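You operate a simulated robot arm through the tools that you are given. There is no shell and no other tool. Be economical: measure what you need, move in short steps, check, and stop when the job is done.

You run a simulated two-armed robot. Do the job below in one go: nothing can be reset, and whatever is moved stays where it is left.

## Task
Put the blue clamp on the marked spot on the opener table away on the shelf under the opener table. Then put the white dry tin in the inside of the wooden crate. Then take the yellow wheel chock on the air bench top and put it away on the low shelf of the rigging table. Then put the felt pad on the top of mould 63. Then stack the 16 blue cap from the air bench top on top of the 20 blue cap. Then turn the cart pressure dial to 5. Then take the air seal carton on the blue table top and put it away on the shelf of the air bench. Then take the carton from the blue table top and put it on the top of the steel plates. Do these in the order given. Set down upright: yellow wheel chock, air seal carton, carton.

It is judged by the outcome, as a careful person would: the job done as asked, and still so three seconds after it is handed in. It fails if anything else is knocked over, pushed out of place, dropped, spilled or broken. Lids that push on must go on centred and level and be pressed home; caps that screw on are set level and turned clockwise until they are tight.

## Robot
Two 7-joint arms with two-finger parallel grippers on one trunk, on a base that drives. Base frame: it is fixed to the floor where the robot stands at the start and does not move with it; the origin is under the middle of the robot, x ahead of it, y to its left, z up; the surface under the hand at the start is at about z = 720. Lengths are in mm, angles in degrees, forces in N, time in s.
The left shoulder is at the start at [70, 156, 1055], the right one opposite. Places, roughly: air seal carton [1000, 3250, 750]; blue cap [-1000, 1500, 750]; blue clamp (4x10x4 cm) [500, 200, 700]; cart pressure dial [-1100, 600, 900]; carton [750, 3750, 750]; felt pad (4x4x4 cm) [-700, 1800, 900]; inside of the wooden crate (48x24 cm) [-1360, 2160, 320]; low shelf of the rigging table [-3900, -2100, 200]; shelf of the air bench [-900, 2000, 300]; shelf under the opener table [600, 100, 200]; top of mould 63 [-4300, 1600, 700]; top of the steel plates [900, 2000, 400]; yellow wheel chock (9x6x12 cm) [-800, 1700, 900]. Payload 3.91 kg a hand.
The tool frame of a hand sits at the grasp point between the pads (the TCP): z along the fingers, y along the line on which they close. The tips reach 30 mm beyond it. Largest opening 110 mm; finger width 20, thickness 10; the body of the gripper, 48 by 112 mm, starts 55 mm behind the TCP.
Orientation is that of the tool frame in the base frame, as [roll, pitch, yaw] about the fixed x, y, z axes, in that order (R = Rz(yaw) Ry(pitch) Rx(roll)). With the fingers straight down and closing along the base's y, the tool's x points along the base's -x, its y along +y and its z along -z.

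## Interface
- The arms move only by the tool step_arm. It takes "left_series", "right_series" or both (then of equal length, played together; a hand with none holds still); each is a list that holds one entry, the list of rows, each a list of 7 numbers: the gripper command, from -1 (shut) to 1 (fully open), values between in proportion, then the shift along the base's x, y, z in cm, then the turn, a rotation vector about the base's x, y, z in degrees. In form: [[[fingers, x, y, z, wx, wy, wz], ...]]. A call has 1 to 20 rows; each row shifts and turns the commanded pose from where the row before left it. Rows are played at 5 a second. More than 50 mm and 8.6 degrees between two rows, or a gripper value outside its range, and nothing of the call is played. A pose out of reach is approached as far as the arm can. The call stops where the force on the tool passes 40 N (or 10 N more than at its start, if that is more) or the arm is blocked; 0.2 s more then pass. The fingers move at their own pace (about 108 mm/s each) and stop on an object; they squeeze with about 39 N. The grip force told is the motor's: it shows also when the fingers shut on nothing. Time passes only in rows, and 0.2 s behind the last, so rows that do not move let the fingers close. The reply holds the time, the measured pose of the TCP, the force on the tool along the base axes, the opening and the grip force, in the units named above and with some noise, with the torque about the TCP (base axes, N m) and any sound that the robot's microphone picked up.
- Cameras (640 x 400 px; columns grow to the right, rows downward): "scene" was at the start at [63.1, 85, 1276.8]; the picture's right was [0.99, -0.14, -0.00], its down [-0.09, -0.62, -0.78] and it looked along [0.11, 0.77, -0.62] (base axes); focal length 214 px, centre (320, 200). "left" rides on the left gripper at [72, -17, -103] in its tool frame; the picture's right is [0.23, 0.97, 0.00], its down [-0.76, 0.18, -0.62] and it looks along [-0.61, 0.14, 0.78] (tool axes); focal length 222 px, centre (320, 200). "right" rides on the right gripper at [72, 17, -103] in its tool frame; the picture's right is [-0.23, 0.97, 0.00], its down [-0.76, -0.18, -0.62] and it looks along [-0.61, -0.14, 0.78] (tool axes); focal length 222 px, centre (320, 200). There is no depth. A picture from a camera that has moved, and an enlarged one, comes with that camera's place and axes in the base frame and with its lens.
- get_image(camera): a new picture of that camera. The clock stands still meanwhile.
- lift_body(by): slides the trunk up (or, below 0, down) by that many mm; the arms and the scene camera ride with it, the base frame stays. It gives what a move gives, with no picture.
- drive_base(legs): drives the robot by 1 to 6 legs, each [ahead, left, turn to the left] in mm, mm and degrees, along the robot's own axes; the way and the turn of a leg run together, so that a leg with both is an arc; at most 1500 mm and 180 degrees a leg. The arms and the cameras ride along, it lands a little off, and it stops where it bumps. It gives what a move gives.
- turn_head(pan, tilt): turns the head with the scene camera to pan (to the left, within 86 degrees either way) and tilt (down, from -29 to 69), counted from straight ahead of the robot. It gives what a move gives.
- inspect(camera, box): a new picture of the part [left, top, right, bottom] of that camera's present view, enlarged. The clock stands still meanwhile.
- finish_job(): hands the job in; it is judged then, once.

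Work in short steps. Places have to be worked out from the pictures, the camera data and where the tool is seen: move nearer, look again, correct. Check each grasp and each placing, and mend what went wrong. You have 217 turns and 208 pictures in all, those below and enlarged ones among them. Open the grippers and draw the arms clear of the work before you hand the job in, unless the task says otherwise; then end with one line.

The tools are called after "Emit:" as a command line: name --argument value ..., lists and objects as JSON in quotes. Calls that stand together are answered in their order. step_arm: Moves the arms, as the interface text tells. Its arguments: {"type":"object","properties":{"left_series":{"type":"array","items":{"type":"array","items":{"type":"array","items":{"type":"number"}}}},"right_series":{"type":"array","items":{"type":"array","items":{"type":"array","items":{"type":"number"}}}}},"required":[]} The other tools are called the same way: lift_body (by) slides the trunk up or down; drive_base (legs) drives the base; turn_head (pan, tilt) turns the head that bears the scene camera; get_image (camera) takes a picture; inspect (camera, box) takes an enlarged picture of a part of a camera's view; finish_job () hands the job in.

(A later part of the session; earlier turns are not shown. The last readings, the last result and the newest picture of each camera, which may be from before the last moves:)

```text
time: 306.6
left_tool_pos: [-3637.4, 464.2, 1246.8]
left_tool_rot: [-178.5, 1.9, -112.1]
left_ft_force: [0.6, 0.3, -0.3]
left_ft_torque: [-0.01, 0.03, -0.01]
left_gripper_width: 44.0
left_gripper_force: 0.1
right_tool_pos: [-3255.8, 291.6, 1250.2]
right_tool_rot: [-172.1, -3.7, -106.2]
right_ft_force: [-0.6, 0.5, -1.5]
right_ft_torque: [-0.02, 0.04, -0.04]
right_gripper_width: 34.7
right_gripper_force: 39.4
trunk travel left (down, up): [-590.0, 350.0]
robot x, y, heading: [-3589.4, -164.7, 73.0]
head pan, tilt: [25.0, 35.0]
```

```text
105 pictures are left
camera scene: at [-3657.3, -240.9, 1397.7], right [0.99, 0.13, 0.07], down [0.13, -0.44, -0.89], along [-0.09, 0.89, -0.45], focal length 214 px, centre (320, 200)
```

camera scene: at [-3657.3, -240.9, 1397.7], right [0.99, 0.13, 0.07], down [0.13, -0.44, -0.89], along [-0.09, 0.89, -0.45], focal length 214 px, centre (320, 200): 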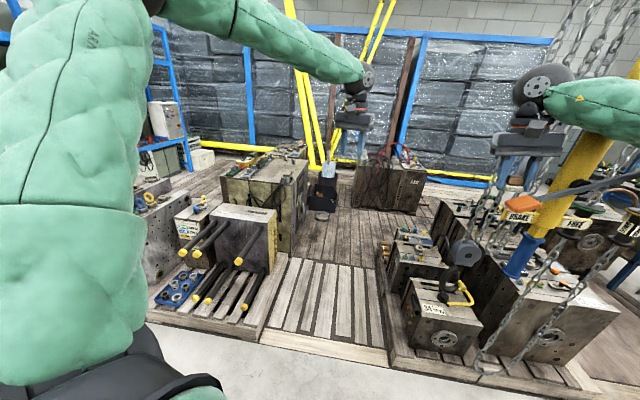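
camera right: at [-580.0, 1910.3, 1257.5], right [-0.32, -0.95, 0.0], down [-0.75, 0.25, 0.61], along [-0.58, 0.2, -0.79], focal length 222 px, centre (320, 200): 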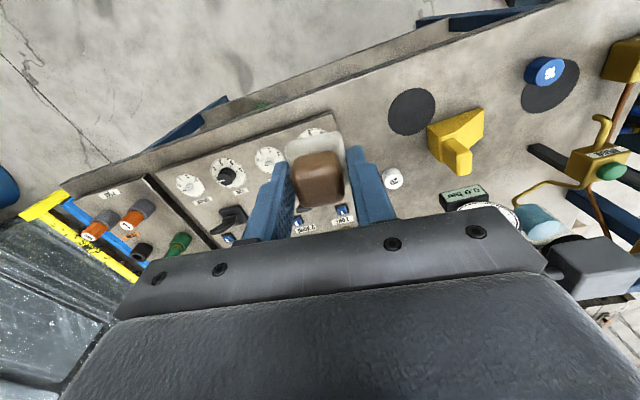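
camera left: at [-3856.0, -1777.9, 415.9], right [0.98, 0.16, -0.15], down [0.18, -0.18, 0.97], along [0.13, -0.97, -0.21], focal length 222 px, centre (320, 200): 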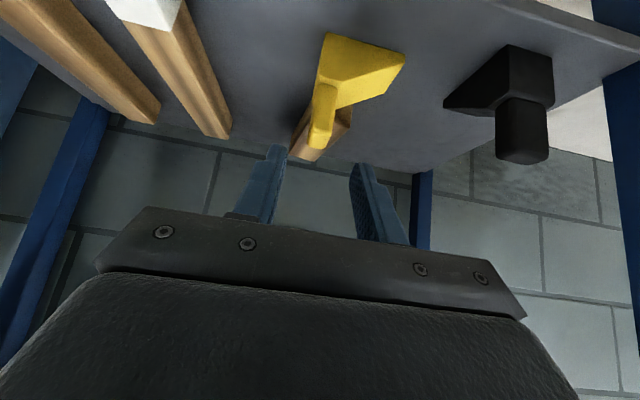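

The right arm has struck the yellow hoist post and the robot is tilted. Back off at once.

Emit:
drive_base --legs '[[-250, 0, 0]]'

Emit:
turn_head --pan -20 --tilt 20

Emit:
get_image --camera "scene"

```text
time: 307.4
left_tool_pos: [-3597.8, 392.4, 1265.2]
left_tool_rot: [-166.0, -6.3, -127.3]
left_ft_force: [2.1, -1.9, 5.0]
left_ft_torque: [0.26, 0.1, 0.02]
left_gripper_width: 44.0
left_gripper_force: 0.0
right_tool_pos: [-3261.0, 268.1, 1079.6]
right_tool_rot: [-156.3, -6.2, -101.7]
right_ft_force: [9.1, 20.8, 51.9]
right_ft_torque: [-0.63, 2.15, -0.71]
right_gripper_width: 34.8
right_gripper_force: 39.6
trunk travel left (down, up): [-590.0, 350.0]
robot x, y, heading: [-3531.2, -188.1, 66.2]
head pan, tilt: [25.0, 35.0]
stopped in leg 1: the robot was blocked; the commanded pose is now the measured one
```

```text
time: 308.5
left_tool_pos: [-3653.2, 340.4, 1294.8]
left_tool_rot: [-165.1, -4.0, -121.3]
left_ft_force: [0.1, -1.3, 0.2]
left_ft_torque: [0.03, -0.02, -0.01]
left_gripper_width: 43.9
left_gripper_force: 0.1
right_tool_pos: [-3318.2, 262.9, 1045.5]
right_tool_rot: [-156.6, -6.4, -95.1]
right_ft_force: [-0.4, 0.6, -0.3]
right_ft_torque: [-0.02, 0.01, 0.0]
right_gripper_width: 34.6
right_gripper_force: 39.0
trunk travel left (down, up): [-590.0, 350.0]
robot x, y, heading: [-3546.0, -164.8, 72.6]
head pan, tilt: [-20.0, 20.0]
```

```text
104 pictures are left
camera scene: at [-3629.2, -484.4, 1417.0], right [0.8, -0.59, -0.1], down [-0.1, 0.04, -0.99], along [0.59, 0.81, -0.03], focal length 214 px, centre (320, 200)
```

scene: 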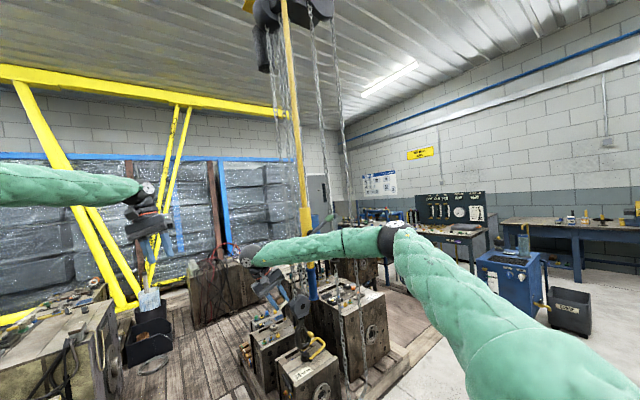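

Zoom in on where the right arm is caught.

Emit:
inspect --camera "scene" --box '[220, 180, 460, 330]'

Emit:
step_arm --right_series '[[[-1, 0, 0, 0, 0, 0, 0]]]'

```text
2.67 times, centred on (340, 255) of scene
camera zoom: at [-3629.2, -484.4, 1417.0], right [0.8, -0.59, -0.1], down [-0.1, 0.04, -0.99], along [0.59, 0.81, -0.03], focal length 572 px, centre (267, 53)
```

zoom: 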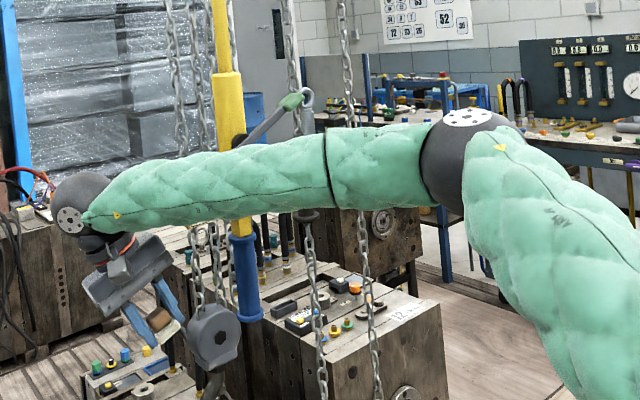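

```text
time: 308.8
left_tool_pos: [-3635.5, 347.4, 1268.9]
left_tool_rot: [-153.5, -10.0, -129.9]
left_ft_force: [-0.4, -3.4, 0.3]
left_ft_torque: [0.22, -0.06, 0.12]
left_gripper_width: 44.1
left_gripper_force: 0.1
right_tool_pos: [-3333.1, 276.0, 873.4]
right_tool_rot: [-154.0, -12.1, -87.4]
right_ft_force: [2.1, 2.3, 11.2]
right_ft_torque: [0.05, 0.57, -0.1]
right_gripper_width: 34.6
right_gripper_force: 39.1
trunk travel left (down, up): [-590.0, 350.0]
robot x, y, heading: [-3536.3, -172.0, 71.1]
head pan, tilt: [-20.0, 20.0]
stopped in row 1 (left hand): the arm was blocked; the commanded pose is now the measured one
```

The robot is moving/tipping; look again immediately.

Emit:
get_image --camera "scene"

```text
102 pictures are left
camera scene: at [-3626.1, -507.8, 1409.2], right [0.79, -0.61, -0.11], down [-0.1, 0.06, -0.99], along [0.61, 0.79, -0.01], focal length 214 px, centre (320, 200)
```

scene: 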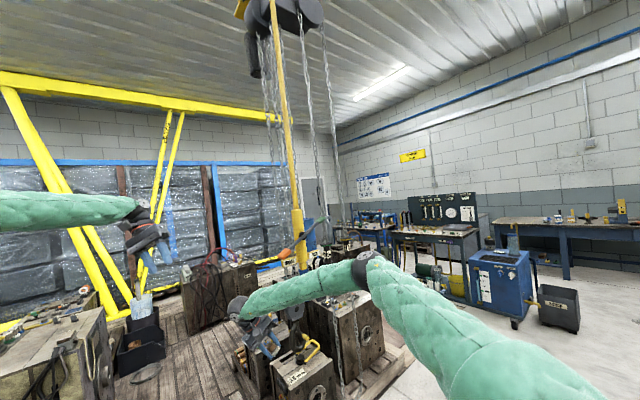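

The trunk leans back ~20°. Try a small forward drive to let the base come level.

Emit:
drive_base --legs '[[-40, 0, 0]]'

Emit:
get_image --camera "scene"

```text
time: 309.5
left_tool_pos: [-3299.1, 795.9, 970.6]
left_tool_rot: [-138.4, -28.6, -149.3]
left_ft_force: [8.2, -0.1, -11.8]
left_ft_torque: [-0.59, 0.45, -0.43]
left_gripper_width: 44.1
left_gripper_force: 0.1
right_tool_pos: [-3161.7, 415.4, 430.2]
right_tool_rot: [-175.6, -40.4, -85.2]
right_ft_force: [19.2, -2.0, 6.4]
right_ft_torque: [0.54, 1.14, -0.96]
right_gripper_width: 34.8
right_gripper_force: 39.0
trunk travel left (down, up): [-590.0, 350.0]
robot x, y, heading: [-3565.2, -217.0, 57.4]
head pan, tilt: [-20.0, 20.0]
stopped in leg 1: the robot was blocked; the commanded pose is now the measured one
```

```text
101 pictures are left
camera scene: at [-3393.0, -6.3, 1384.5], right [0.61, -0.79, 0.03], down [-0.32, -0.28, -0.9], along [0.72, 0.54, -0.43], focal length 214 px, centre (320, 200)
```

scene: 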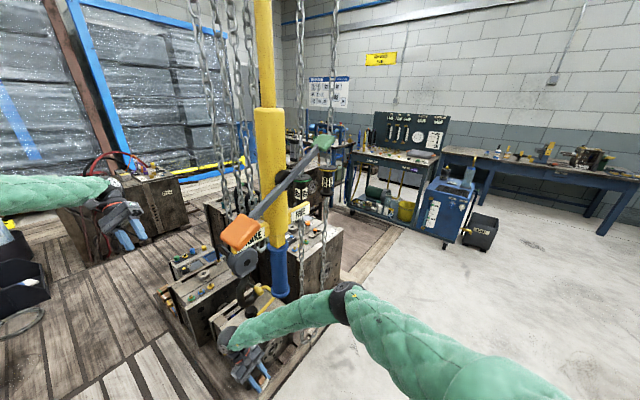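

It swung back nearly level. Let time pass with a head turn and check the settling.

Emit:
turn_head --pan 0 --tilt 30

Emit:
turn_head --pan -25 --tilt 35

Emit:
get_image --camera "scene"

```text
time: 310.4
left_tool_pos: [-3000.4, 911.0, 863.2]
left_tool_rot: [-145.5, -35.0, -160.5]
left_ft_force: [0.7, 0.8, -1.0]
left_ft_torque: [-0.01, 0.02, 0.03]
left_gripper_width: 43.8
left_gripper_force: 0.0
right_tool_pos: [-2909.4, 437.1, 428.7]
right_tool_rot: [-168.0, -37.6, -114.2]
right_ft_force: [-0.4, 0.1, -1.0]
right_ft_torque: [-0.01, -0.01, -0.01]
right_gripper_width: 34.8
right_gripper_force: 38.8
trunk travel left (down, up): [-590.0, 350.0]
robot x, y, heading: [-3667.1, -46.5, 36.5]
head pan, tilt: [0.0, 30.0]
```

```text
time: 311.2
left_tool_pos: [-2779.3, 789.6, 906.8]
left_tool_rot: [-145.3, -32.6, -178.6]
left_ft_force: [-0.5, 0.8, 0.0]
left_ft_torque: [-0.02, 0.07, -0.04]
left_gripper_width: 44.1
left_gripper_force: 0.0
right_tool_pos: [-2829.6, 324.6, 459.9]
right_tool_rot: [-167.3, -36.1, -133.2]
right_ft_force: [0.6, 0.9, -0.7]
right_ft_torque: [-0.02, 0.06, -0.01]
right_gripper_width: 34.9
right_gripper_force: 38.8
trunk travel left (down, up): [-590.0, 350.0]
robot x, y, heading: [-3682.1, 106.5, 18.2]
head pan, tilt: [-25.0, 35.0]
```

```text
100 pictures are left
camera scene: at [-3263.8, 204.2, 1345.6], right [-0.11, -0.99, 0.09], down [-0.73, 0.02, -0.69], along [0.68, -0.14, -0.72], focal length 214 px, centre (320, 200)
```

scene: 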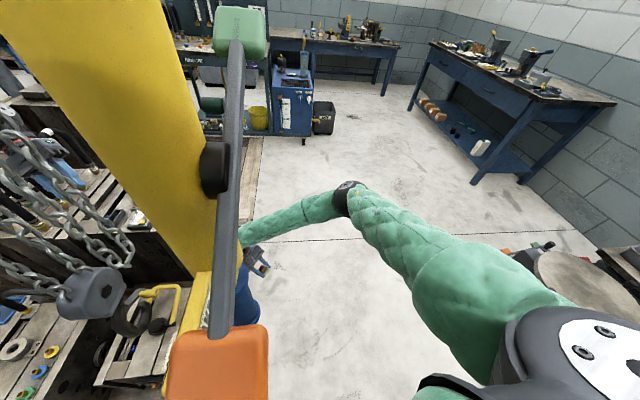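

The robot is still drifting; let it settle further.

Emit:
turn_head --pan -20 --tilt 35

Emit:
turn_head --pan -25 --tilt 30

Emit:
get_image --camera "scene"

```text
time: 311.9
left_tool_pos: [-2644.0, 675.2, 954.5]
left_tool_rot: [-144.8, -29.7, 168.3]
left_ft_force: [-0.5, -0.5, 0.1]
left_ft_torque: [0.0, -0.02, 0.0]
left_gripper_width: 44.0
left_gripper_force: 0.0
right_tool_pos: [-2804.8, 237.7, 474.7]
right_tool_rot: [-167.3, -36.1, -146.9]
right_ft_force: [-1.0, -0.5, -0.9]
right_ft_torque: [0.02, 0.0, -0.02]
right_gripper_width: 34.6
right_gripper_force: 38.6
trunk travel left (down, up): [-590.0, 350.0]
robot x, y, heading: [-3638.3, 226.7, 4.8]
head pan, tilt: [-20.0, 35.0]
```

```text
time: 312.6
left_tool_pos: [-2552.5, 560.2, 1015.6]
left_tool_rot: [-143.8, -25.4, 155.8]
left_ft_force: [0.0, 0.1, -0.2]
left_ft_torque: [0.04, 0.02, -0.03]
left_gripper_width: 44.0
left_gripper_force: 0.1
right_tool_pos: [-2800.3, 192.2, 499.1]
right_tool_rot: [-167.6, -35.7, -158.2]
right_ft_force: [0.7, 0.7, -1.0]
right_ft_torque: [0.02, -0.02, 0.04]
right_gripper_width: 34.8
right_gripper_force: 39.3
trunk travel left (down, up): [-590.0, 350.0]
robot x, y, heading: [-3557.1, 331.2, -7.4]
head pan, tilt: [-25.0, 30.0]
```

```text
99 pictures are left
camera scene: at [-3284.5, 257.7, 1374.1], right [-0.53, -0.85, 0.04], down [-0.51, 0.28, -0.81], along [0.68, -0.45, -0.58], focal length 214 px, centre (320, 200)
```

scene: 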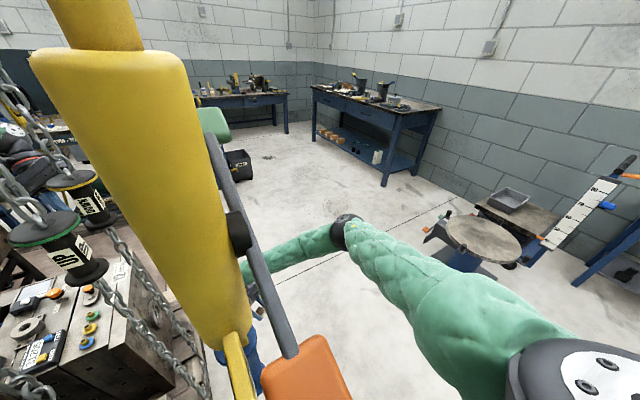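

Lean is down to ~5°. Drive away from the post (to my right, −y).

Emit:
drive_base --legs '[[0, -250, 0]]'

Emit:
get_image --camera "scene"

```text
time: 313.3
left_tool_pos: [-2677.1, 539.3, 1194.9]
left_tool_rot: [-146.2, -10.1, 148.9]
left_ft_force: [1.7, 2.9, 1.5]
left_ft_torque: [-0.18, 0.05, 0.07]
left_gripper_width: 43.8
left_gripper_force: 0.0
right_tool_pos: [-2908.9, 182.3, 621.6]
right_tool_rot: [-161.7, -25.2, -171.8]
right_ft_force: [0.6, 1.8, 2.6]
right_ft_torque: [-0.06, -0.05, 0.04]
right_gripper_width: 35.0
right_gripper_force: 39.3
trunk travel left (down, up): [-590.0, 350.0]
robot x, y, heading: [-3519.4, 411.8, -17.4]
head pan, tilt: [-25.0, 30.0]
stopped in leg 1: the robot was blocked; the commanded pose is now the measured one
```

```text
98 pictures are left
camera scene: at [-3438.5, 344.7, 1385.9], right [-0.68, -0.73, -0.01], down [-0.34, 0.33, -0.88], along [0.65, -0.59, -0.48], focal length 214 px, centre (320, 200)
```

scene: 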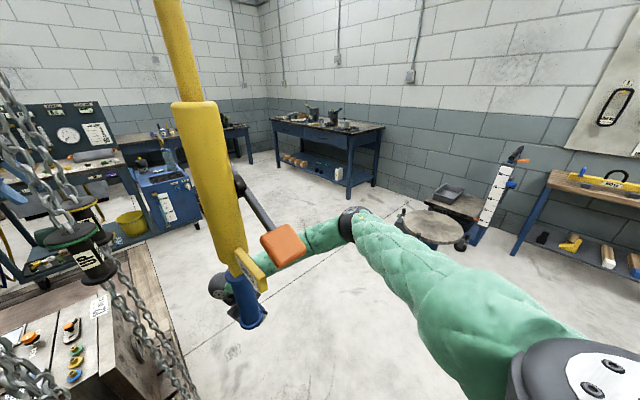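

Nearly level now and off the hanging hoist. Let it settle and re-read.

Emit:
turn_head --pan 0 --tilt 35

Emit:
turn_head --pan 60 --tilt 35

Emit:
get_image --camera "scene"

```text
time: 314.2
left_tool_pos: [-2643.1, 512.6, 1166.7]
left_tool_rot: [-146.3, -12.3, 148.7]
left_ft_force: [-0.9, 0.4, 1.5]
left_ft_torque: [0.03, -0.07, 0.01]
left_gripper_width: 44.1
left_gripper_force: 0.0
right_tool_pos: [-2894.0, 165.0, 595.4]
right_tool_rot: [-162.8, -27.1, -171.5]
right_ft_force: [0.2, -0.5, -0.1]
right_ft_torque: [0.03, 0.04, -0.03]
right_gripper_width: 34.9
right_gripper_force: 38.8
trunk travel left (down, up): [-590.0, 350.0]
robot x, y, heading: [-3521.1, 406.1, -18.0]
head pan, tilt: [0.0, 35.0]
```

```text
time: 315.5
left_tool_pos: [-2627.9, 510.6, 1156.2]
left_tool_rot: [-145.9, -12.9, 148.5]
left_ft_force: [-0.4, 0.2, 0.1]
left_ft_torque: [0.0, -0.01, -0.02]
left_gripper_width: 44.1
left_gripper_force: 0.0
right_tool_pos: [-2884.1, 163.6, 588.3]
right_tool_rot: [-162.9, -27.7, -171.7]
right_ft_force: [-0.1, -0.6, 0.0]
right_ft_torque: [-0.02, 0.0, -0.02]
right_gripper_width: 34.7
right_gripper_force: 39.2
trunk travel left (down, up): [-590.0, 350.0]
robot x, y, heading: [-3515.5, 402.7, -17.9]
head pan, tilt: [60.0, 35.0]
```

```text
97 pictures are left
camera scene: at [-3404.3, 447.2, 1371.9], right [0.67, -0.74, 0.0], down [-0.43, -0.38, -0.82], along [0.61, 0.55, -0.57], focal length 214 px, centre (320, 200)
```

scene: 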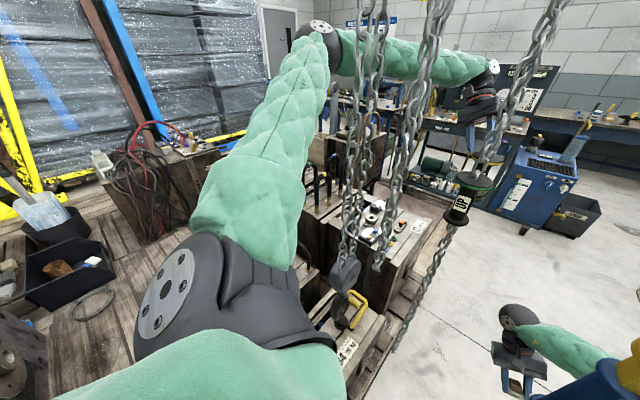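

Settled and level at (−3515,403), heading −18°. The hoist tube is between me and the right forearm, chains between me and the left forearm. Swing the right hand further right and the left hand further left to free both.

Emit:
step_arm --right_series '[[[-1, -1.2, -3.6, 1.5, 0, 0, 0], [-1, -1.2, -3.6, 1.5, 0, 0, 0], [-1, -1.3, -3.6, 1.5, 0, 0, 0], [-1, -1.5, -3.6, 1.5, 0, 0, 0], [-1, -1.8, -3.4, 1.5, 0, 0, 0], [-1, -1.8, -3.4, 1.5, 0, 0, 0]]]' --left_series '[[[-0.2, -0.5, 3.8, 1, 0, 0, 0], [-0.2, -0.7, 3.8, 1, 0, 0, 0], [-0.2, -1, 3.8, 1, 0, 0, 0], [-0.2, -1.3, 3.8, 1, 0, 0, 0], [-0.2, -1.6, 3.8, 1, 0, 0, 0], [-0.2, -2, 3.8, 1, 0, 0, 0]]]'

Emit:
get_image --camera "scene"

Emit:
turn_head --pan -20 --tilt 35

Emit:
get_image --camera "scene"

```text
time: 316.9
left_tool_pos: [-2701.4, 741.2, 1218.8]
left_tool_rot: [-145.9, -12.7, 148.5]
left_ft_force: [-0.3, 0.5, 0.5]
left_ft_torque: [-0.01, -0.02, 0.04]
left_gripper_width: 43.8
left_gripper_force: 0.0
right_tool_pos: [-2974.0, -49.8, 680.3]
right_tool_rot: [-162.8, -27.6, -171.8]
right_ft_force: [-0.2, -0.5, -0.5]
right_ft_torque: [-0.01, 0.03, -0.01]
right_gripper_width: 34.9
right_gripper_force: 39.1
trunk travel left (down, up): [-590.0, 350.0]
robot x, y, heading: [-3519.8, 402.3, -17.8]
head pan, tilt: [60.0, 35.0]
```

```text
96 pictures are left
camera scene: at [-3406.5, 447.4, 1372.1], right [0.67, -0.74, 0.0], down [-0.43, -0.38, -0.82], along [0.61, 0.55, -0.57], focal length 214 px, centre (320, 200)
```

scene: 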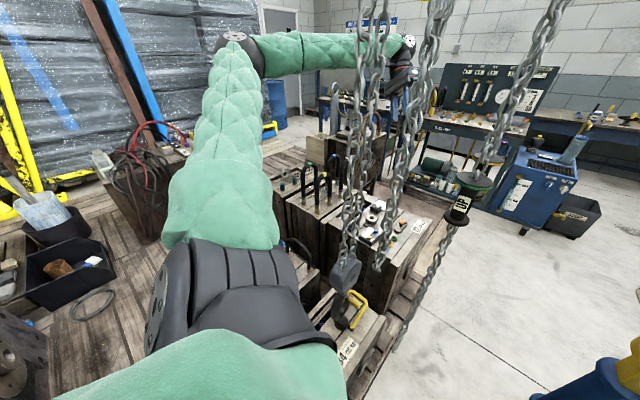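

```text
time: 318.4
left_tool_pos: [-2698.4, 739.3, 1217.2]
left_tool_rot: [-146.0, -12.9, 148.6]
left_ft_force: [-0.7, -0.7, -0.5]
left_ft_torque: [0.03, 0.01, 0.0]
left_gripper_width: 43.8
left_gripper_force: 0.1
right_tool_pos: [-2972.2, -49.7, 678.6]
right_tool_rot: [-162.8, -27.7, -171.7]
right_ft_force: [0.2, 0.0, 0.4]
right_ft_torque: [0.02, -0.03, -0.03]
right_gripper_width: 35.0
right_gripper_force: 38.9
trunk travel left (down, up): [-590.0, 350.0]
robot x, y, heading: [-3520.1, 404.9, -18.1]
head pan, tilt: [-20.0, 35.0]
```

```text
95 pictures are left
camera scene: at [-3400.2, 333.7, 1371.9], right [-0.62, -0.79, 0.0], down [-0.45, 0.35, -0.82], along [0.65, -0.5, -0.57], focal length 214 px, centre (320, 200)
```

scene: 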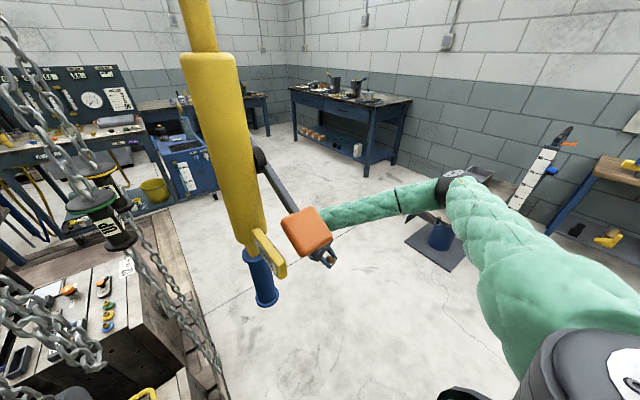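

Working. Continue both swings.

Emit:
step_arm --right_series '[[[-1, -1.8, -3.4, 1.5, 0, 0, 0], [-1, -1.8, -3.4, 1.5, 0, 0, 0], [-1, -2.2, -3.2, 1.5, 0, 0, 0], [-1, -2.2, -3.2, 1.5, 0, 0, 0], [-1, -2.5, -3, 2, 0, 0, 0], [-1, -2.5, -3, 2, 0, 0, 0]]]' --left_series '[[[-0.2, -1.8, 3.8, 1, 0, 0, 0], [-0.2, -2, 3.8, 1, 0, 0, 0], [-0.2, -2.2, 3.6, 1, 0, 0, 0], [-0.2, -2.5, 3.6, 1, 0, 0, 0], [-0.2, -2.8, 3.4, 1, 0, 0, 0], [-0.2, -3, 3.4, 1, 0, 0, 0]]]'

Emit:
get_image --camera "scene"

Emit:
turn_head --pan 60 --tilt 30

Emit:
get_image --camera "scene"

```text
time: 319.8
left_tool_pos: [-2846.8, 954.5, 1277.7]
left_tool_rot: [-146.1, -12.6, 148.5]
left_ft_force: [-0.9, -0.1, -0.6]
left_ft_torque: [0.03, -0.03, 0.03]
left_gripper_width: 44.3
left_gripper_force: 0.0
right_tool_pos: [-3105.2, -240.8, 780.4]
right_tool_rot: [-162.9, -27.5, -171.6]
right_ft_force: [0.1, -0.5, -0.8]
right_ft_torque: [0.02, -0.04, 0.0]
right_gripper_width: 35.0
right_gripper_force: 39.0
trunk travel left (down, up): [-590.0, 350.0]
robot x, y, heading: [-3516.5, 405.2, -17.9]
head pan, tilt: [-20.0, 35.0]
```

```text
94 pictures are left
camera scene: at [-3405.2, 333.2, 1372.3], right [-0.62, -0.79, 0.0], down [-0.45, 0.35, -0.82], along [0.65, -0.5, -0.57], focal length 214 px, centre (320, 200)
```

scene: 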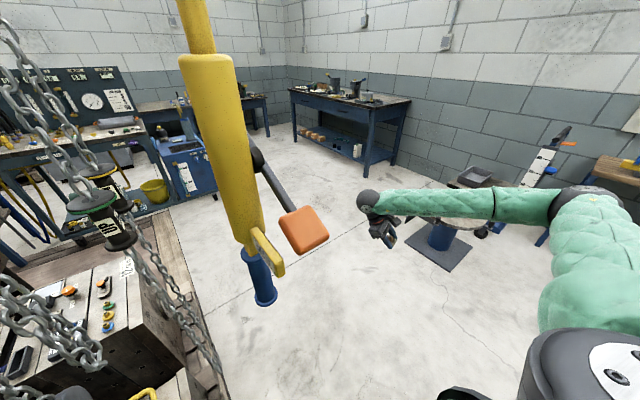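

```text
time: 321.4
left_tool_pos: [-2841.0, 953.7, 1275.1]
left_tool_rot: [-145.9, -12.9, 148.4]
left_ft_force: [0.1, 0.1, -0.4]
left_ft_torque: [-0.01, 0.01, -0.02]
left_gripper_width: 44.0
left_gripper_force: 0.0
right_tool_pos: [-3101.9, -239.8, 778.9]
right_tool_rot: [-163.0, -27.8, -171.7]
right_ft_force: [-0.3, -0.2, -1.2]
right_ft_torque: [0.0, 0.01, 0.03]
right_gripper_width: 34.8
right_gripper_force: 39.1
trunk travel left (down, up): [-590.0, 350.0]
robot x, y, heading: [-3521.2, 406.2, -17.8]
head pan, tilt: [60.0, 30.0]
```

```text
93 pictures are left
camera scene: at [-3402.5, 448.2, 1379.7], right [0.67, -0.74, 0.0], down [-0.37, -0.33, -0.87], along [0.64, 0.58, -0.5], focal length 214 px, centre (320, 200)
```

scene: 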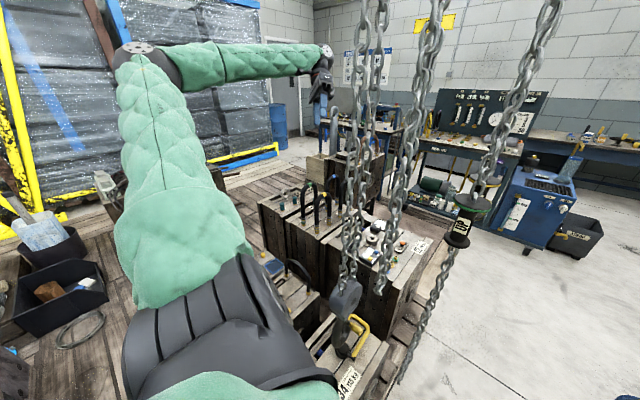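

Both arms are free. Pull the right hand in a bit, then shift back from the hoist and up the corridor without turning.

Emit:
step_arm --right_series '[[[-1, -3, -1.5, 2.5, 0, 0, 0], [-1, -3, -1.5, 2.5, 0, 0, 0], [-1, -3, -1.5, 2.5, 0, 0, 0], [-1, -3, -1.5, 2.5, 0, 0, 0]]]'

Emit:
drive_base --legs '[[-123, -40, 0], [-120, 370, 0]]'

Emit:
turn_head --pan -10 --tilt 30

Emit:
get_image --camera "scene"

```text
time: 322.4
left_tool_pos: [-2843.6, 955.0, 1277.0]
left_tool_rot: [-145.9, -12.8, 148.6]
left_ft_force: [0.7, 0.5, 0.6]
left_ft_torque: [-0.02, -0.04, 0.03]
left_gripper_width: 43.9
left_gripper_force: 0.1
right_tool_pos: [-3222.6, -300.8, 880.7]
right_tool_rot: [-162.7, -27.7, -171.6]
right_ft_force: [-0.4, -0.4, -0.5]
right_ft_torque: [-0.01, 0.03, -0.01]
right_gripper_width: 34.8
right_gripper_force: 38.4
trunk travel left (down, up): [-590.0, 350.0]
robot x, y, heading: [-3517.5, 404.0, -18.2]
head pan, tilt: [60.0, 30.0]
```

```text
time: 325.7
left_tool_pos: [-2976.7, 1345.0, 1275.9]
left_tool_rot: [-145.8, -12.9, 148.6]
left_ft_force: [-0.5, 0.3, 0.3]
left_ft_torque: [0.01, -0.01, 0.05]
left_gripper_width: 44.2
left_gripper_force: 0.0
right_tool_pos: [-3355.1, 87.8, 881.6]
right_tool_rot: [-162.9, -27.8, -171.6]
right_ft_force: [-0.1, 1.0, -0.4]
right_ft_torque: [0.01, 0.02, 0.01]
right_gripper_width: 35.0
right_gripper_force: 39.0
trunk travel left (down, up): [-590.0, 350.0]
robot x, y, heading: [-3655.6, 792.4, -17.8]
head pan, tilt: [60.0, 30.0]
```

```text
time: 327.1
left_tool_pos: [-2976.4, 1343.6, 1275.5]
left_tool_rot: [-145.9, -12.9, 148.6]
left_ft_force: [-0.1, -0.2, -0.3]
left_ft_torque: [-0.01, 0.03, 0.01]
left_gripper_width: 44.2
left_gripper_force: 0.1
right_tool_pos: [-3355.5, 87.9, 880.6]
right_tool_rot: [-162.9, -27.6, -171.6]
right_ft_force: [0.3, -0.5, -1.2]
right_ft_torque: [-0.01, 0.02, 0.0]
right_gripper_width: 34.8
right_gripper_force: 39.2
trunk travel left (down, up): [-590.0, 350.0]
robot x, y, heading: [-3655.2, 791.6, -17.9]
head pan, tilt: [-10.0, 30.0]
```

```text
92 pictures are left
camera scene: at [-3524.5, 734.3, 1379.7], right [-0.47, -0.88, 0.0], down [-0.44, 0.23, -0.87], along [0.77, -0.41, -0.5], focal length 214 px, centre (320, 200)
```

scene: 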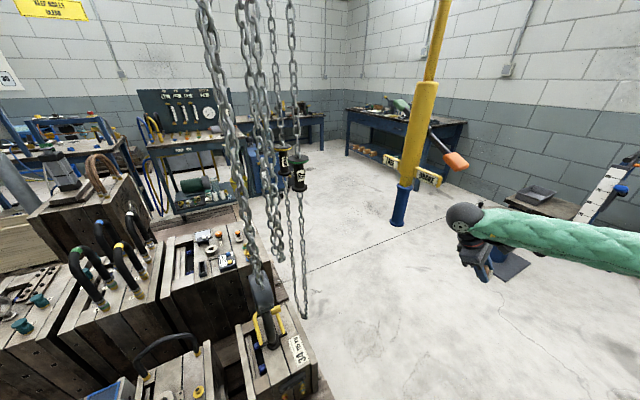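

Restore the right hand to vertical and tuck it, then continue up the corridor to y≈1300.

Emit:
step_arm --right_series '[[[-1, -1, 3, 2, 5.37, -6, 0], [-1, -1, 3, 2, 5.37, -6, 0], [-1, -1, 3, 2, 5.37, -6, 0], [-1, -1, 3, 2, 5.37, -6, 0], [-1, 0, 0, 3, 0, 0, 0], [-1, 0, 0, 3, 0, 0, 0]]]'

Emit:
drive_base --legs '[[-156, 485, 0]]'

Emit:
turn_head --pan 60 --tilt 30

Emit:
get_image --camera "scene"

```text
time: 328.5
left_tool_pos: [-2977.6, 1344.6, 1275.0]
left_tool_rot: [-145.9, -12.9, 148.5]
left_ft_force: [-0.9, 0.2, 0.4]
left_ft_torque: [0.0, -0.01, 0.05]
left_gripper_width: 44.2
left_gripper_force: 0.1
right_tool_pos: [-3396.1, 208.7, 1021.9]
right_tool_rot: [180.0, 0.1, -167.4]
right_ft_force: [-0.4, 0.7, 0.3]
right_ft_torque: [-0.03, -0.02, 0.02]
right_gripper_width: 34.9
right_gripper_force: 39.1
trunk travel left (down, up): [-590.0, 350.0]
robot x, y, heading: [-3652.3, 793.5, -18.1]
head pan, tilt: [-10.0, 30.0]
```

```text
time: 331.5
left_tool_pos: [-2977.7, 1855.9, 1275.5]
left_tool_rot: [-145.8, -12.8, 148.8]
left_ft_force: [0.6, 0.3, 0.3]
left_ft_torque: [-0.04, -0.04, -0.03]
left_gripper_width: 44.1
left_gripper_force: 0.0
right_tool_pos: [-3392.5, 718.1, 1020.8]
right_tool_rot: [-180.0, 0.1, -167.3]
right_ft_force: [0.3, -0.3, 0.6]
right_ft_torque: [-0.04, 0.0, -0.01]
right_gripper_width: 35.0
right_gripper_force: 39.1
trunk travel left (down, up): [-590.0, 350.0]
robot x, y, heading: [-3654.5, 1299.4, -17.5]
head pan, tilt: [-10.0, 30.0]
```

```text
time: 332.9
left_tool_pos: [-2977.9, 1856.1, 1276.4]
left_tool_rot: [-145.9, -12.9, 148.8]
left_ft_force: [0.2, 0.9, -0.4]
left_ft_torque: [0.01, -0.04, 0.04]
left_gripper_width: 44.1
left_gripper_force: 0.0
right_tool_pos: [-3392.6, 717.8, 1019.7]
right_tool_rot: [179.9, 0.0, -167.2]
right_ft_force: [0.6, 0.1, -0.6]
right_ft_torque: [-0.03, 0.02, 0.02]
right_gripper_width: 34.8
right_gripper_force: 38.8
trunk travel left (down, up): [-590.0, 350.0]
robot x, y, heading: [-3649.1, 1303.1, -17.4]
head pan, tilt: [60.0, 30.0]
```

```text
91 pictures are left
camera scene: at [-3536.2, 1346.8, 1379.7], right [0.67, -0.74, 0.0], down [-0.37, -0.34, -0.87], along [0.64, 0.58, -0.5], focal length 214 px, centre (320, 200)
```

scene: 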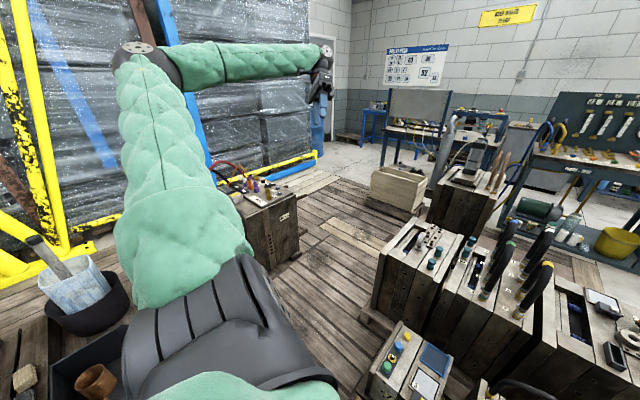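

Clear surroundings; turn left ~175° to face mould 63.

Emit:
drive_base --legs '[[0, 0, 90], [0, 0, 85]]'

Emit:
turn_head --pan -10 --tilt 35

Emit:
get_image --camera "scene"

```text
time: 340.7
left_tool_pos: [-4374.2, 813.4, 1275.4]
left_tool_rot: [-145.9, -12.8, -36.6]
left_ft_force: [0.5, 0.5, -0.2]
left_ft_torque: [-0.02, 0.02, -0.02]
left_gripper_width: 44.3
left_gripper_force: 0.1
right_tool_pos: [-3854.3, 1908.1, 1020.1]
right_tool_rot: [180.0, -0.1, 7.4]
right_ft_force: [-1.2, 0.4, -0.3]
right_ft_torque: [0.0, -0.03, 0.01]
right_gripper_width: 35.0
right_gripper_force: 39.3
trunk travel left (down, up): [-590.0, 350.0]
robot x, y, heading: [-3651.1, 1303.2, 157.1]
head pan, tilt: [60.0, 30.0]
```

```text
time: 342.1
left_tool_pos: [-4375.8, 814.7, 1275.4]
left_tool_rot: [-145.9, -13.0, -36.6]
left_ft_force: [0.4, 0.7, -0.2]
left_ft_torque: [-0.01, -0.04, 0.0]
left_gripper_width: 43.9
left_gripper_force: 0.0
right_tool_pos: [-3855.1, 1907.7, 1020.6]
right_tool_rot: [180.0, 0.0, 7.4]
right_ft_force: [0.1, 0.2, -0.4]
right_ft_torque: [-0.02, 0.0, 0.0]
right_gripper_width: 34.4
right_gripper_force: 39.3
trunk travel left (down, up): [-590.0, 350.0]
robot x, y, heading: [-3652.0, 1301.9, 156.8]
head pan, tilt: [-10.0, 35.0]
```

```text
90 pictures are left
camera scene: at [-3771.1, 1369.2, 1371.9], right [0.55, 0.84, 0.0], down [0.48, -0.31, -0.82], along [-0.69, 0.45, -0.57], focal length 214 px, centre (320, 200)
```

scene: 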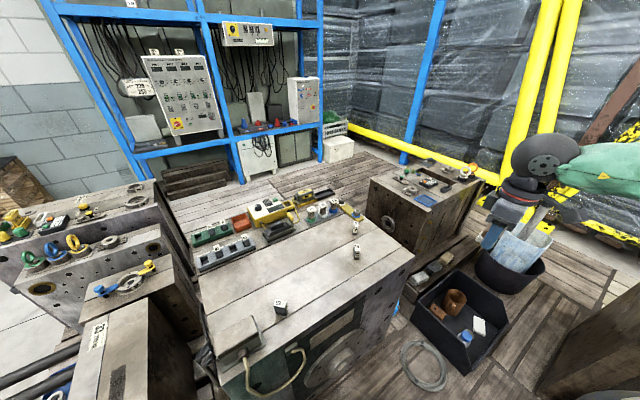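

Mould 63's top is before me with free space at ≈(−4228,1645). Bring the right hand over it.

Emit:
step_arm --right_series '[[[-1, -3.7, -2.6, 0, 0, 0, 0], [-1, -3.7, -2.6, 0, 0, 0, 0], [-1, -3.7, -2.6, 0, 0, 0, 0], [-1, -3.7, -2.6, 0, 0, 0, 0], [-1, -3.7, -2.6, 0, 0, 0, 0], [-1, -3.7, -2.6, 0, 0, 0, 0], [-1, -3.7, -2.6, 0, 0, 0, 0], [-1, -3.7, -2.6, 0, 0, 0, 0], [-1, -3.7, -2.6, -1, 0, 0, 0], [-1, -3.7, -2.6, -1, 0, 0, 0], [-1, 0, 0, -4, 0, 0, 0], [-1, 0, 0, -4, 0, 0, 0]]]'

Emit:
get_image --camera "right"

Emit:
inspect --camera "scene" --box '[180, 170, 440, 400]'

```text
time: 344.7
left_tool_pos: [-4374.0, 813.2, 1275.1]
left_tool_rot: [-145.7, -12.9, -36.6]
left_ft_force: [0.3, 0.1, 0.4]
left_ft_torque: [0.03, -0.01, 0.03]
left_gripper_width: 44.1
left_gripper_force: 0.1
right_tool_pos: [-4224.7, 1648.6, 920.1]
right_tool_rot: [-179.9, 0.0, 7.4]
right_ft_force: [1.0, -0.8, -0.6]
right_ft_torque: [0.01, 0.01, 0.03]
right_gripper_width: 34.8
right_gripper_force: 39.1
trunk travel left (down, up): [-590.0, 350.0]
robot x, y, heading: [-3650.1, 1301.2, 157.1]
head pan, tilt: [-10.0, 35.0]
```

```text
89 pictures are left
camera right: at [-4149.5, 1642.4, 1022.8], right [-0.1, -1.0, 0.0], down [-0.78, 0.08, 0.62], along [-0.62, 0.06, -0.78], focal length 222 px, centre (320, 200)
```

right: 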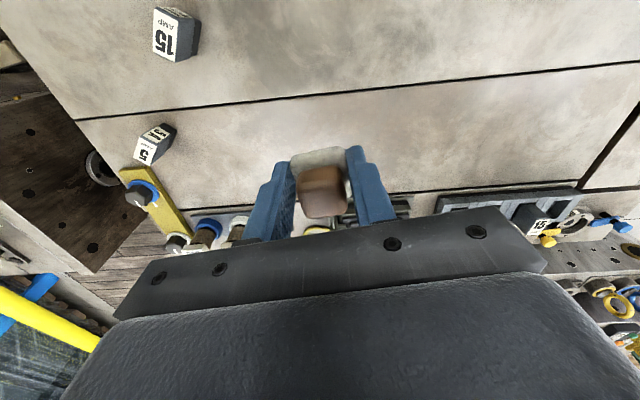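

```text
1.74 times, centred on (310, 285) of scene
camera zoom: at [-3772.1, 1368.9, 1371.9], right [0.55, 0.84, 0.0], down [0.48, -0.31, -0.82], along [-0.69, 0.45, -0.57], focal length 373 px, centre (337, 52)
```

zoom: 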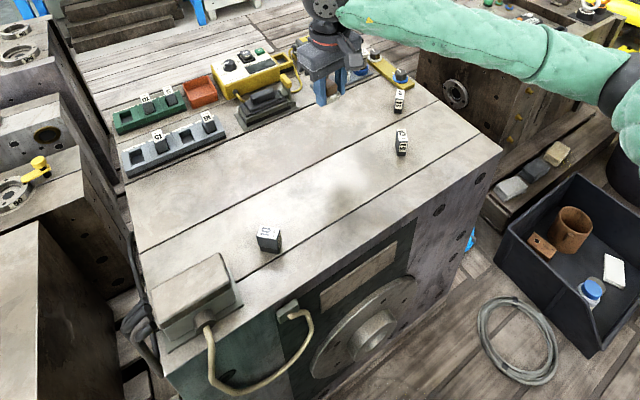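

Shift 4 cm toward me to a plain spot and lower, slowly at the end.

Emit:
step_arm --right_series '[[[-1, 2, 0, -4, 0, 0, 0], [-1, 2, 0, -4, 0, 0, 0], [-1, 0, 0, -4, 0, 0, 0], [-1, 0, 0, -2, 0, 0, 0], [-1, 0, 0, -1, 0, 0, 0], [-1, 0, 0, -0.7, 0, 0, 0], [-1, 0, 0, -0.5, 0, 0, 0], [-1, 0, 0, -0.5, 0, 0, 0], [-1, 0, 0, -0.5, 0, 0, 0], [-1, 0, 0, -0.5, 0, 0, 0], [-1, 0, 0, -0.5, 0, 0, 0]]]'

Emit:
get_image --camera "right"

```text
time: 346.2
left_tool_pos: [-4374.1, 814.2, 1276.7]
left_tool_rot: [-145.9, -12.8, -36.8]
left_ft_force: [-0.3, -0.4, -0.4]
left_ft_torque: [-0.05, 0.0, -0.03]
left_gripper_width: 43.9
left_gripper_force: 0.1
right_tool_pos: [-4183.6, 1647.8, 770.0]
right_tool_rot: [-179.9, 0.3, 7.5]
right_ft_force: [17.5, 0.5, 27.2]
right_ft_torque: [-0.5, -0.87, 0.37]
right_gripper_width: 34.8
right_gripper_force: 39.1
trunk travel left (down, up): [-590.0, 350.0]
robot x, y, heading: [-3651.4, 1301.4, 156.6]
head pan, tilt: [-10.0, 35.0]
stopped in row 7 (right hand): the force on the tool passed its limit at 46 N (the readings are from after the stop); the commanded pose is now the measured one
```

```text
87 pictures are left
camera right: at [-4109.1, 1642.6, 872.3], right [-0.1, -1.0, 0.0], down [-0.77, 0.08, 0.63], along [-0.63, 0.06, -0.78], focal length 222 px, centre (320, 200)
```

right: 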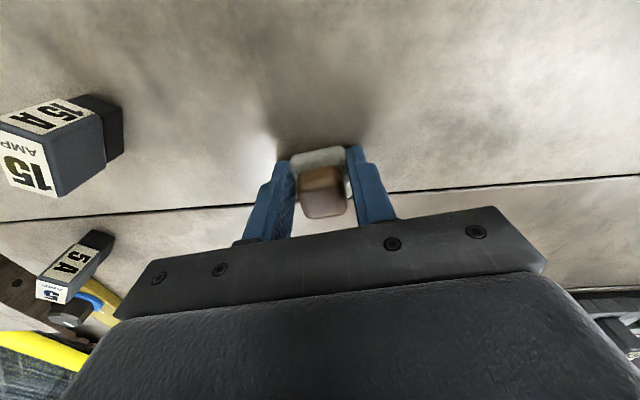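

Contact (top z≈739). Release and lift.

Emit:
step_arm --right_series '[[[0, 0, 0, 0, 0, 0, 0], [0, 0, 0, 0, 0, 0, 0], [0, 0, 0, 1, 0, 0, 0], [0, 0, 0, 3, 0, 0, 0], [0, 0, 0, 4.5, 0, 0, 0], [0, 0, 0, 4.5, 0, 0, 0], [0, 0, 0, 4.5, 0, 0, 0], [0, 0, 0, 4.5, 0, 0, 0]]]'

Emit:
get_image --camera "right"

```text
time: 346.7
left_tool_pos: [-4375.9, 814.9, 1274.8]
left_tool_rot: [-145.8, -12.9, -36.9]
left_ft_force: [0.2, 0.1, -0.2]
left_ft_torque: [0.01, -0.02, 0.01]
left_gripper_width: 44.0
left_gripper_force: 0.2
right_tool_pos: [-4185.6, 1651.1, 770.1]
right_tool_rot: [-179.7, 0.4, 7.2]
right_ft_force: [10.9, 5.6, 15.4]
right_ft_torque: [-0.25, -0.52, 0.52]
right_gripper_width: 52.7
right_gripper_force: 0.1
trunk travel left (down, up): [-590.0, 350.0]
robot x, y, heading: [-3650.1, 1301.7, 156.8]
head pan, tilt: [-10.0, 35.0]
stopped in row 2 (right hand): the force on the tool passed its limit at 44 N (the readings are from after the stop); the commanded pose is now the measured one
```

```text
86 pictures are left
camera right: at [-4110.2, 1644.9, 872.3], right [-0.1, -0.99, 0.0], down [-0.77, 0.08, 0.63], along [-0.63, 0.07, -0.78], focal length 222 px, centre (320, 200)
```

right: 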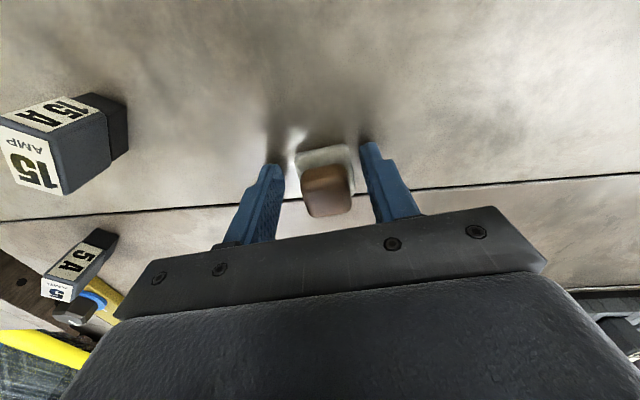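

The pad is released and flat. Lift clear.

Emit:
step_arm --right_series '[[[0, 0, 0, 1, 0, 0, 0], [0, 0, 0, 3, 0, 0, 0], [0, 0, 0, 4.5, 0, 0, 0], [0, 0, 0, 4.5, 0, 0, 0], [0, 0, 0, 4.5, 0, 0, 0], [0, 0, 0, 4.5, 0, 0, 0], [0, 2, 1, 4, 0, 0, 0]]]'

Emit:
get_image --camera "right"

Emit:
get_image --camera "scene"

```text
time: 348.3
left_tool_pos: [-4374.5, 815.2, 1276.6]
left_tool_rot: [-145.9, -12.7, -36.7]
left_ft_force: [0.5, 1.0, 0.7]
left_ft_torque: [-0.03, 0.02, -0.01]
left_gripper_width: 44.2
left_gripper_force: 0.1
right_tool_pos: [-4166.4, 1663.1, 1030.4]
right_tool_rot: [-179.8, 0.4, 7.2]
right_ft_force: [2.0, 1.3, 0.2]
right_ft_torque: [-0.01, 0.03, 0.0]
right_gripper_width: 55.1
right_gripper_force: 0.0
trunk travel left (down, up): [-590.0, 350.0]
robot x, y, heading: [-3648.3, 1302.2, 156.7]
head pan, tilt: [-10.0, 35.0]
```

```text
85 pictures are left
camera right: at [-4090.2, 1656.6, 1132.5], right [-0.1, -0.99, 0.0], down [-0.77, 0.08, 0.63], along [-0.63, 0.07, -0.78], focal length 222 px, centre (320, 200)
```

right: 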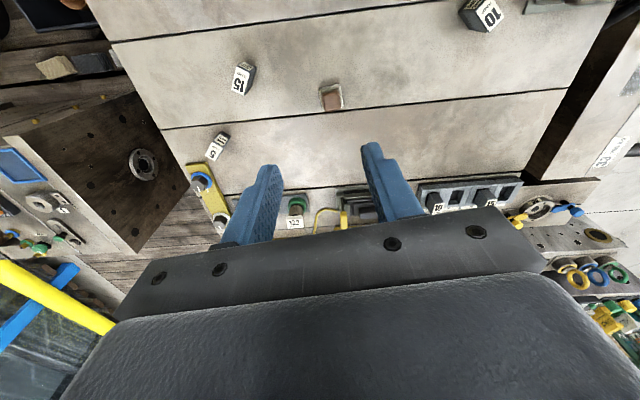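

```text
84 pictures are left
camera scene: at [-3769.7, 1370.0, 1372.0], right [0.55, 0.84, 0.0], down [0.48, -0.31, -0.82], along [-0.69, 0.45, -0.57], focal length 214 px, centre (320, 200)
```

scene: 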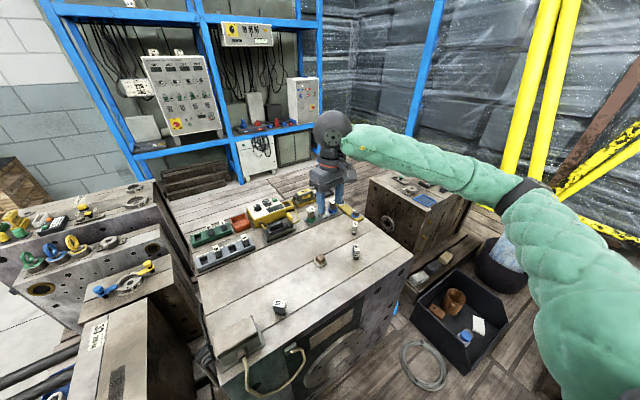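

Pad placed on mould 63. Re-tuck the left hand to vertical in front.

Emit:
step_arm --left_series '[[[0, 0.9, 3.7, 0, -4.16, 5.9, 0], [0, 0.9, 3.7, 0, -4.16, 5.9, 0], [0, 0.9, 3.7, 0, -4.16, 5.9, 0], [0, 0.9, 3.7, 0, -4.16, 5.9, 0], [0, 0.9, 3.7, 0, -4.16, 5.9, 0], [0, 0.9, 3.7, 0, 0, 0, 0], [0, 0.9, 3.7, 0, 0, 0, 0], [0, 0.9, 3.7, 0, 0, 0, 0], [0, 0.9, 3.7, 0, 0, 0, 0], [0, 0.9, 3.7, 0, 0, 0, 0], [0, 0.9, 3.7, 0, 0, 0, 0], [0, 0.9, 3.7, 0, 0, 0, 0], [0, 0.9, 3.7, 0, 0, 0, 0], [0, 0.9, 3.7, 0, 0, 0, 0]]]' --right_series '[[[0, 0.5, 1, 1, 0, 0, 0], [0, 0.5, 1, 1, 0, 0, 0], [0, 0.5, 1, 1, 0, 0, 0], [0, 0.5, 1, 1, 0, 0, 0], [0, 0.5, 1, 1, 0, 0, 0], [0, 0.5, 1, 1, 0, 0, 0], [0, 0.5, 1, 1, 0, 0, 0], [0, 0.5, 1, 1, 0, 0, 0], [0, 0, 0, 1, 0, 0, 0], [0, 0, 0, 1, 0, 0, 0], [0, 0, 0, 1, 0, 0, 0], [0, 0, 0, 1, 0, 0, 0], [0, 0, 0, 1, 0, 0, 0], [0, 0, 0, 1, 0, 0, 0]]]'

Emit:
turn_head --pan -86 --tilt 25

Emit:
get_image --camera "scene"

```text
time: 351.3
left_tool_pos: [-4248.7, 1337.6, 1274.9]
left_tool_rot: [180.0, -0.2, -32.6]
left_ft_force: [0.6, 0.5, -0.3]
left_ft_torque: [0.02, 0.01, -0.01]
left_gripper_width: 55.2
left_gripper_force: 0.2
right_tool_pos: [-4126.5, 1742.7, 1168.3]
right_tool_rot: [-179.9, 0.4, 7.2]
right_ft_force: [0.3, -0.4, 0.3]
right_ft_torque: [-0.03, -0.05, 0.0]
right_gripper_width: 55.2
right_gripper_force: 0.1
trunk travel left (down, up): [-590.0, 350.0]
robot x, y, heading: [-3649.6, 1300.9, 156.7]
head pan, tilt: [-10.0, 35.0]
```

```text
time: 352.8
left_tool_pos: [-4250.7, 1334.9, 1274.1]
left_tool_rot: [-179.9, -0.1, -32.8]
left_ft_force: [-0.1, 0.1, -0.2]
left_ft_torque: [-0.04, -0.01, 0.0]
left_gripper_width: 55.0
left_gripper_force: 0.0
right_tool_pos: [-4126.1, 1741.2, 1170.0]
right_tool_rot: [-179.8, 0.5, 7.3]
right_ft_force: [-0.3, 0.2, 0.2]
right_ft_torque: [-0.01, -0.01, -0.03]
right_gripper_width: 54.9
right_gripper_force: 0.0
trunk travel left (down, up): [-590.0, 350.0]
robot x, y, heading: [-3650.1, 1299.6, 156.9]
head pan, tilt: [-85.9, 25.0]
```

```text
83 pictures are left
camera scene: at [-3667.2, 1408.9, 1387.7], right [0.94, -0.33, 0.0], down [-0.14, -0.4, -0.91], along [0.3, 0.86, -0.42], focal length 214 px, centre (320, 200)
```

scene: 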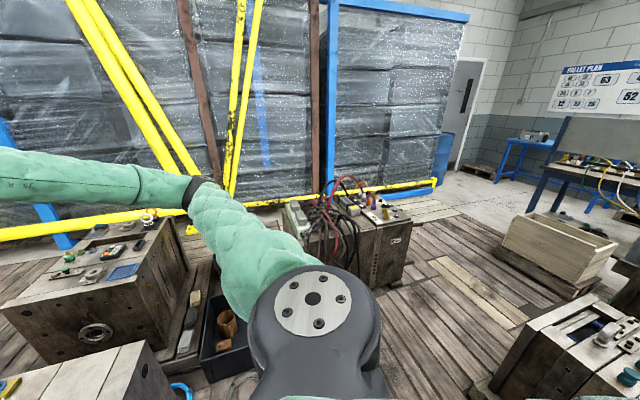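

The lane east runs between y≈1700 and 2450. Turn to face +x and drive along it.

Emit:
drive_base --legs '[[0, 0, -157], [350, 500, 0], [450, 280, 0], [600, 0, 0]]'

Emit:
turn_head --pan -25 --tilt 25

Emit:
get_image --camera "scene"

```text
time: 361.2
left_tool_pos: [-2935.9, 1716.4, 1272.0]
left_tool_rot: [-179.9, -0.3, 169.6]
left_ft_force: [1.0, -0.9, -0.1]
left_ft_torque: [-0.05, 0.03, 0.02]
left_gripper_width: 54.9
left_gripper_force: 0.0
right_tool_pos: [-2896.3, 1295.5, 1165.6]
right_tool_rot: [-180.0, 0.2, -150.1]
right_ft_force: [1.6, -0.5, -1.5]
right_ft_torque: [0.01, 0.07, 0.01]
right_gripper_width: 54.9
right_gripper_force: 0.0
trunk travel left (down, up): [-590.0, 350.0]
robot x, y, heading: [-3505.8, 1517.5, -0.8]
head pan, tilt: [-85.9, 25.0]
stopped in leg 2: the robot was blocked; the commanded pose is now the measured one
```

```text
time: 362.5
left_tool_pos: [-2940.7, 1718.2, 1274.8]
left_tool_rot: [-179.9, 0.0, 169.6]
left_ft_force: [0.1, 0.2, 0.2]
left_ft_torque: [-0.04, 0.0, 0.01]
left_gripper_width: 55.0
left_gripper_force: 0.0
right_tool_pos: [-2900.4, 1297.0, 1168.7]
right_tool_rot: [-179.8, 0.4, -150.1]
right_ft_force: [0.3, 0.6, 0.8]
right_ft_torque: [0.01, -0.01, 0.0]
right_gripper_width: 55.1
right_gripper_force: 0.1
trunk travel left (down, up): [-590.0, 350.0]
robot x, y, heading: [-3508.2, 1520.6, -0.6]
head pan, tilt: [-25.0, 25.0]
```

```text
82 pictures are left
camera scene: at [-3373.7, 1479.4, 1387.7], right [-0.44, -0.9, 0.0], down [-0.38, 0.18, -0.91], along [0.82, -0.39, -0.42], focal length 214 px, centre (320, 200)
```

scene: 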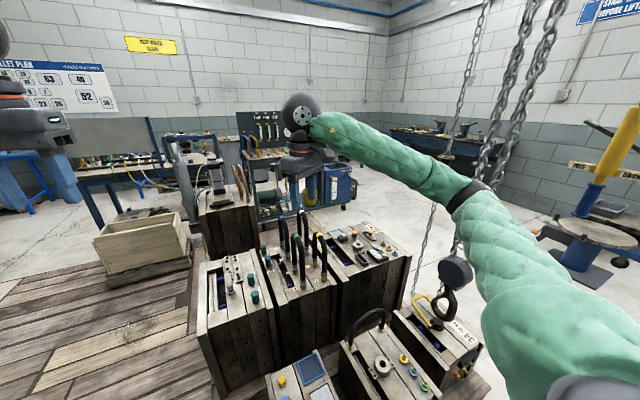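

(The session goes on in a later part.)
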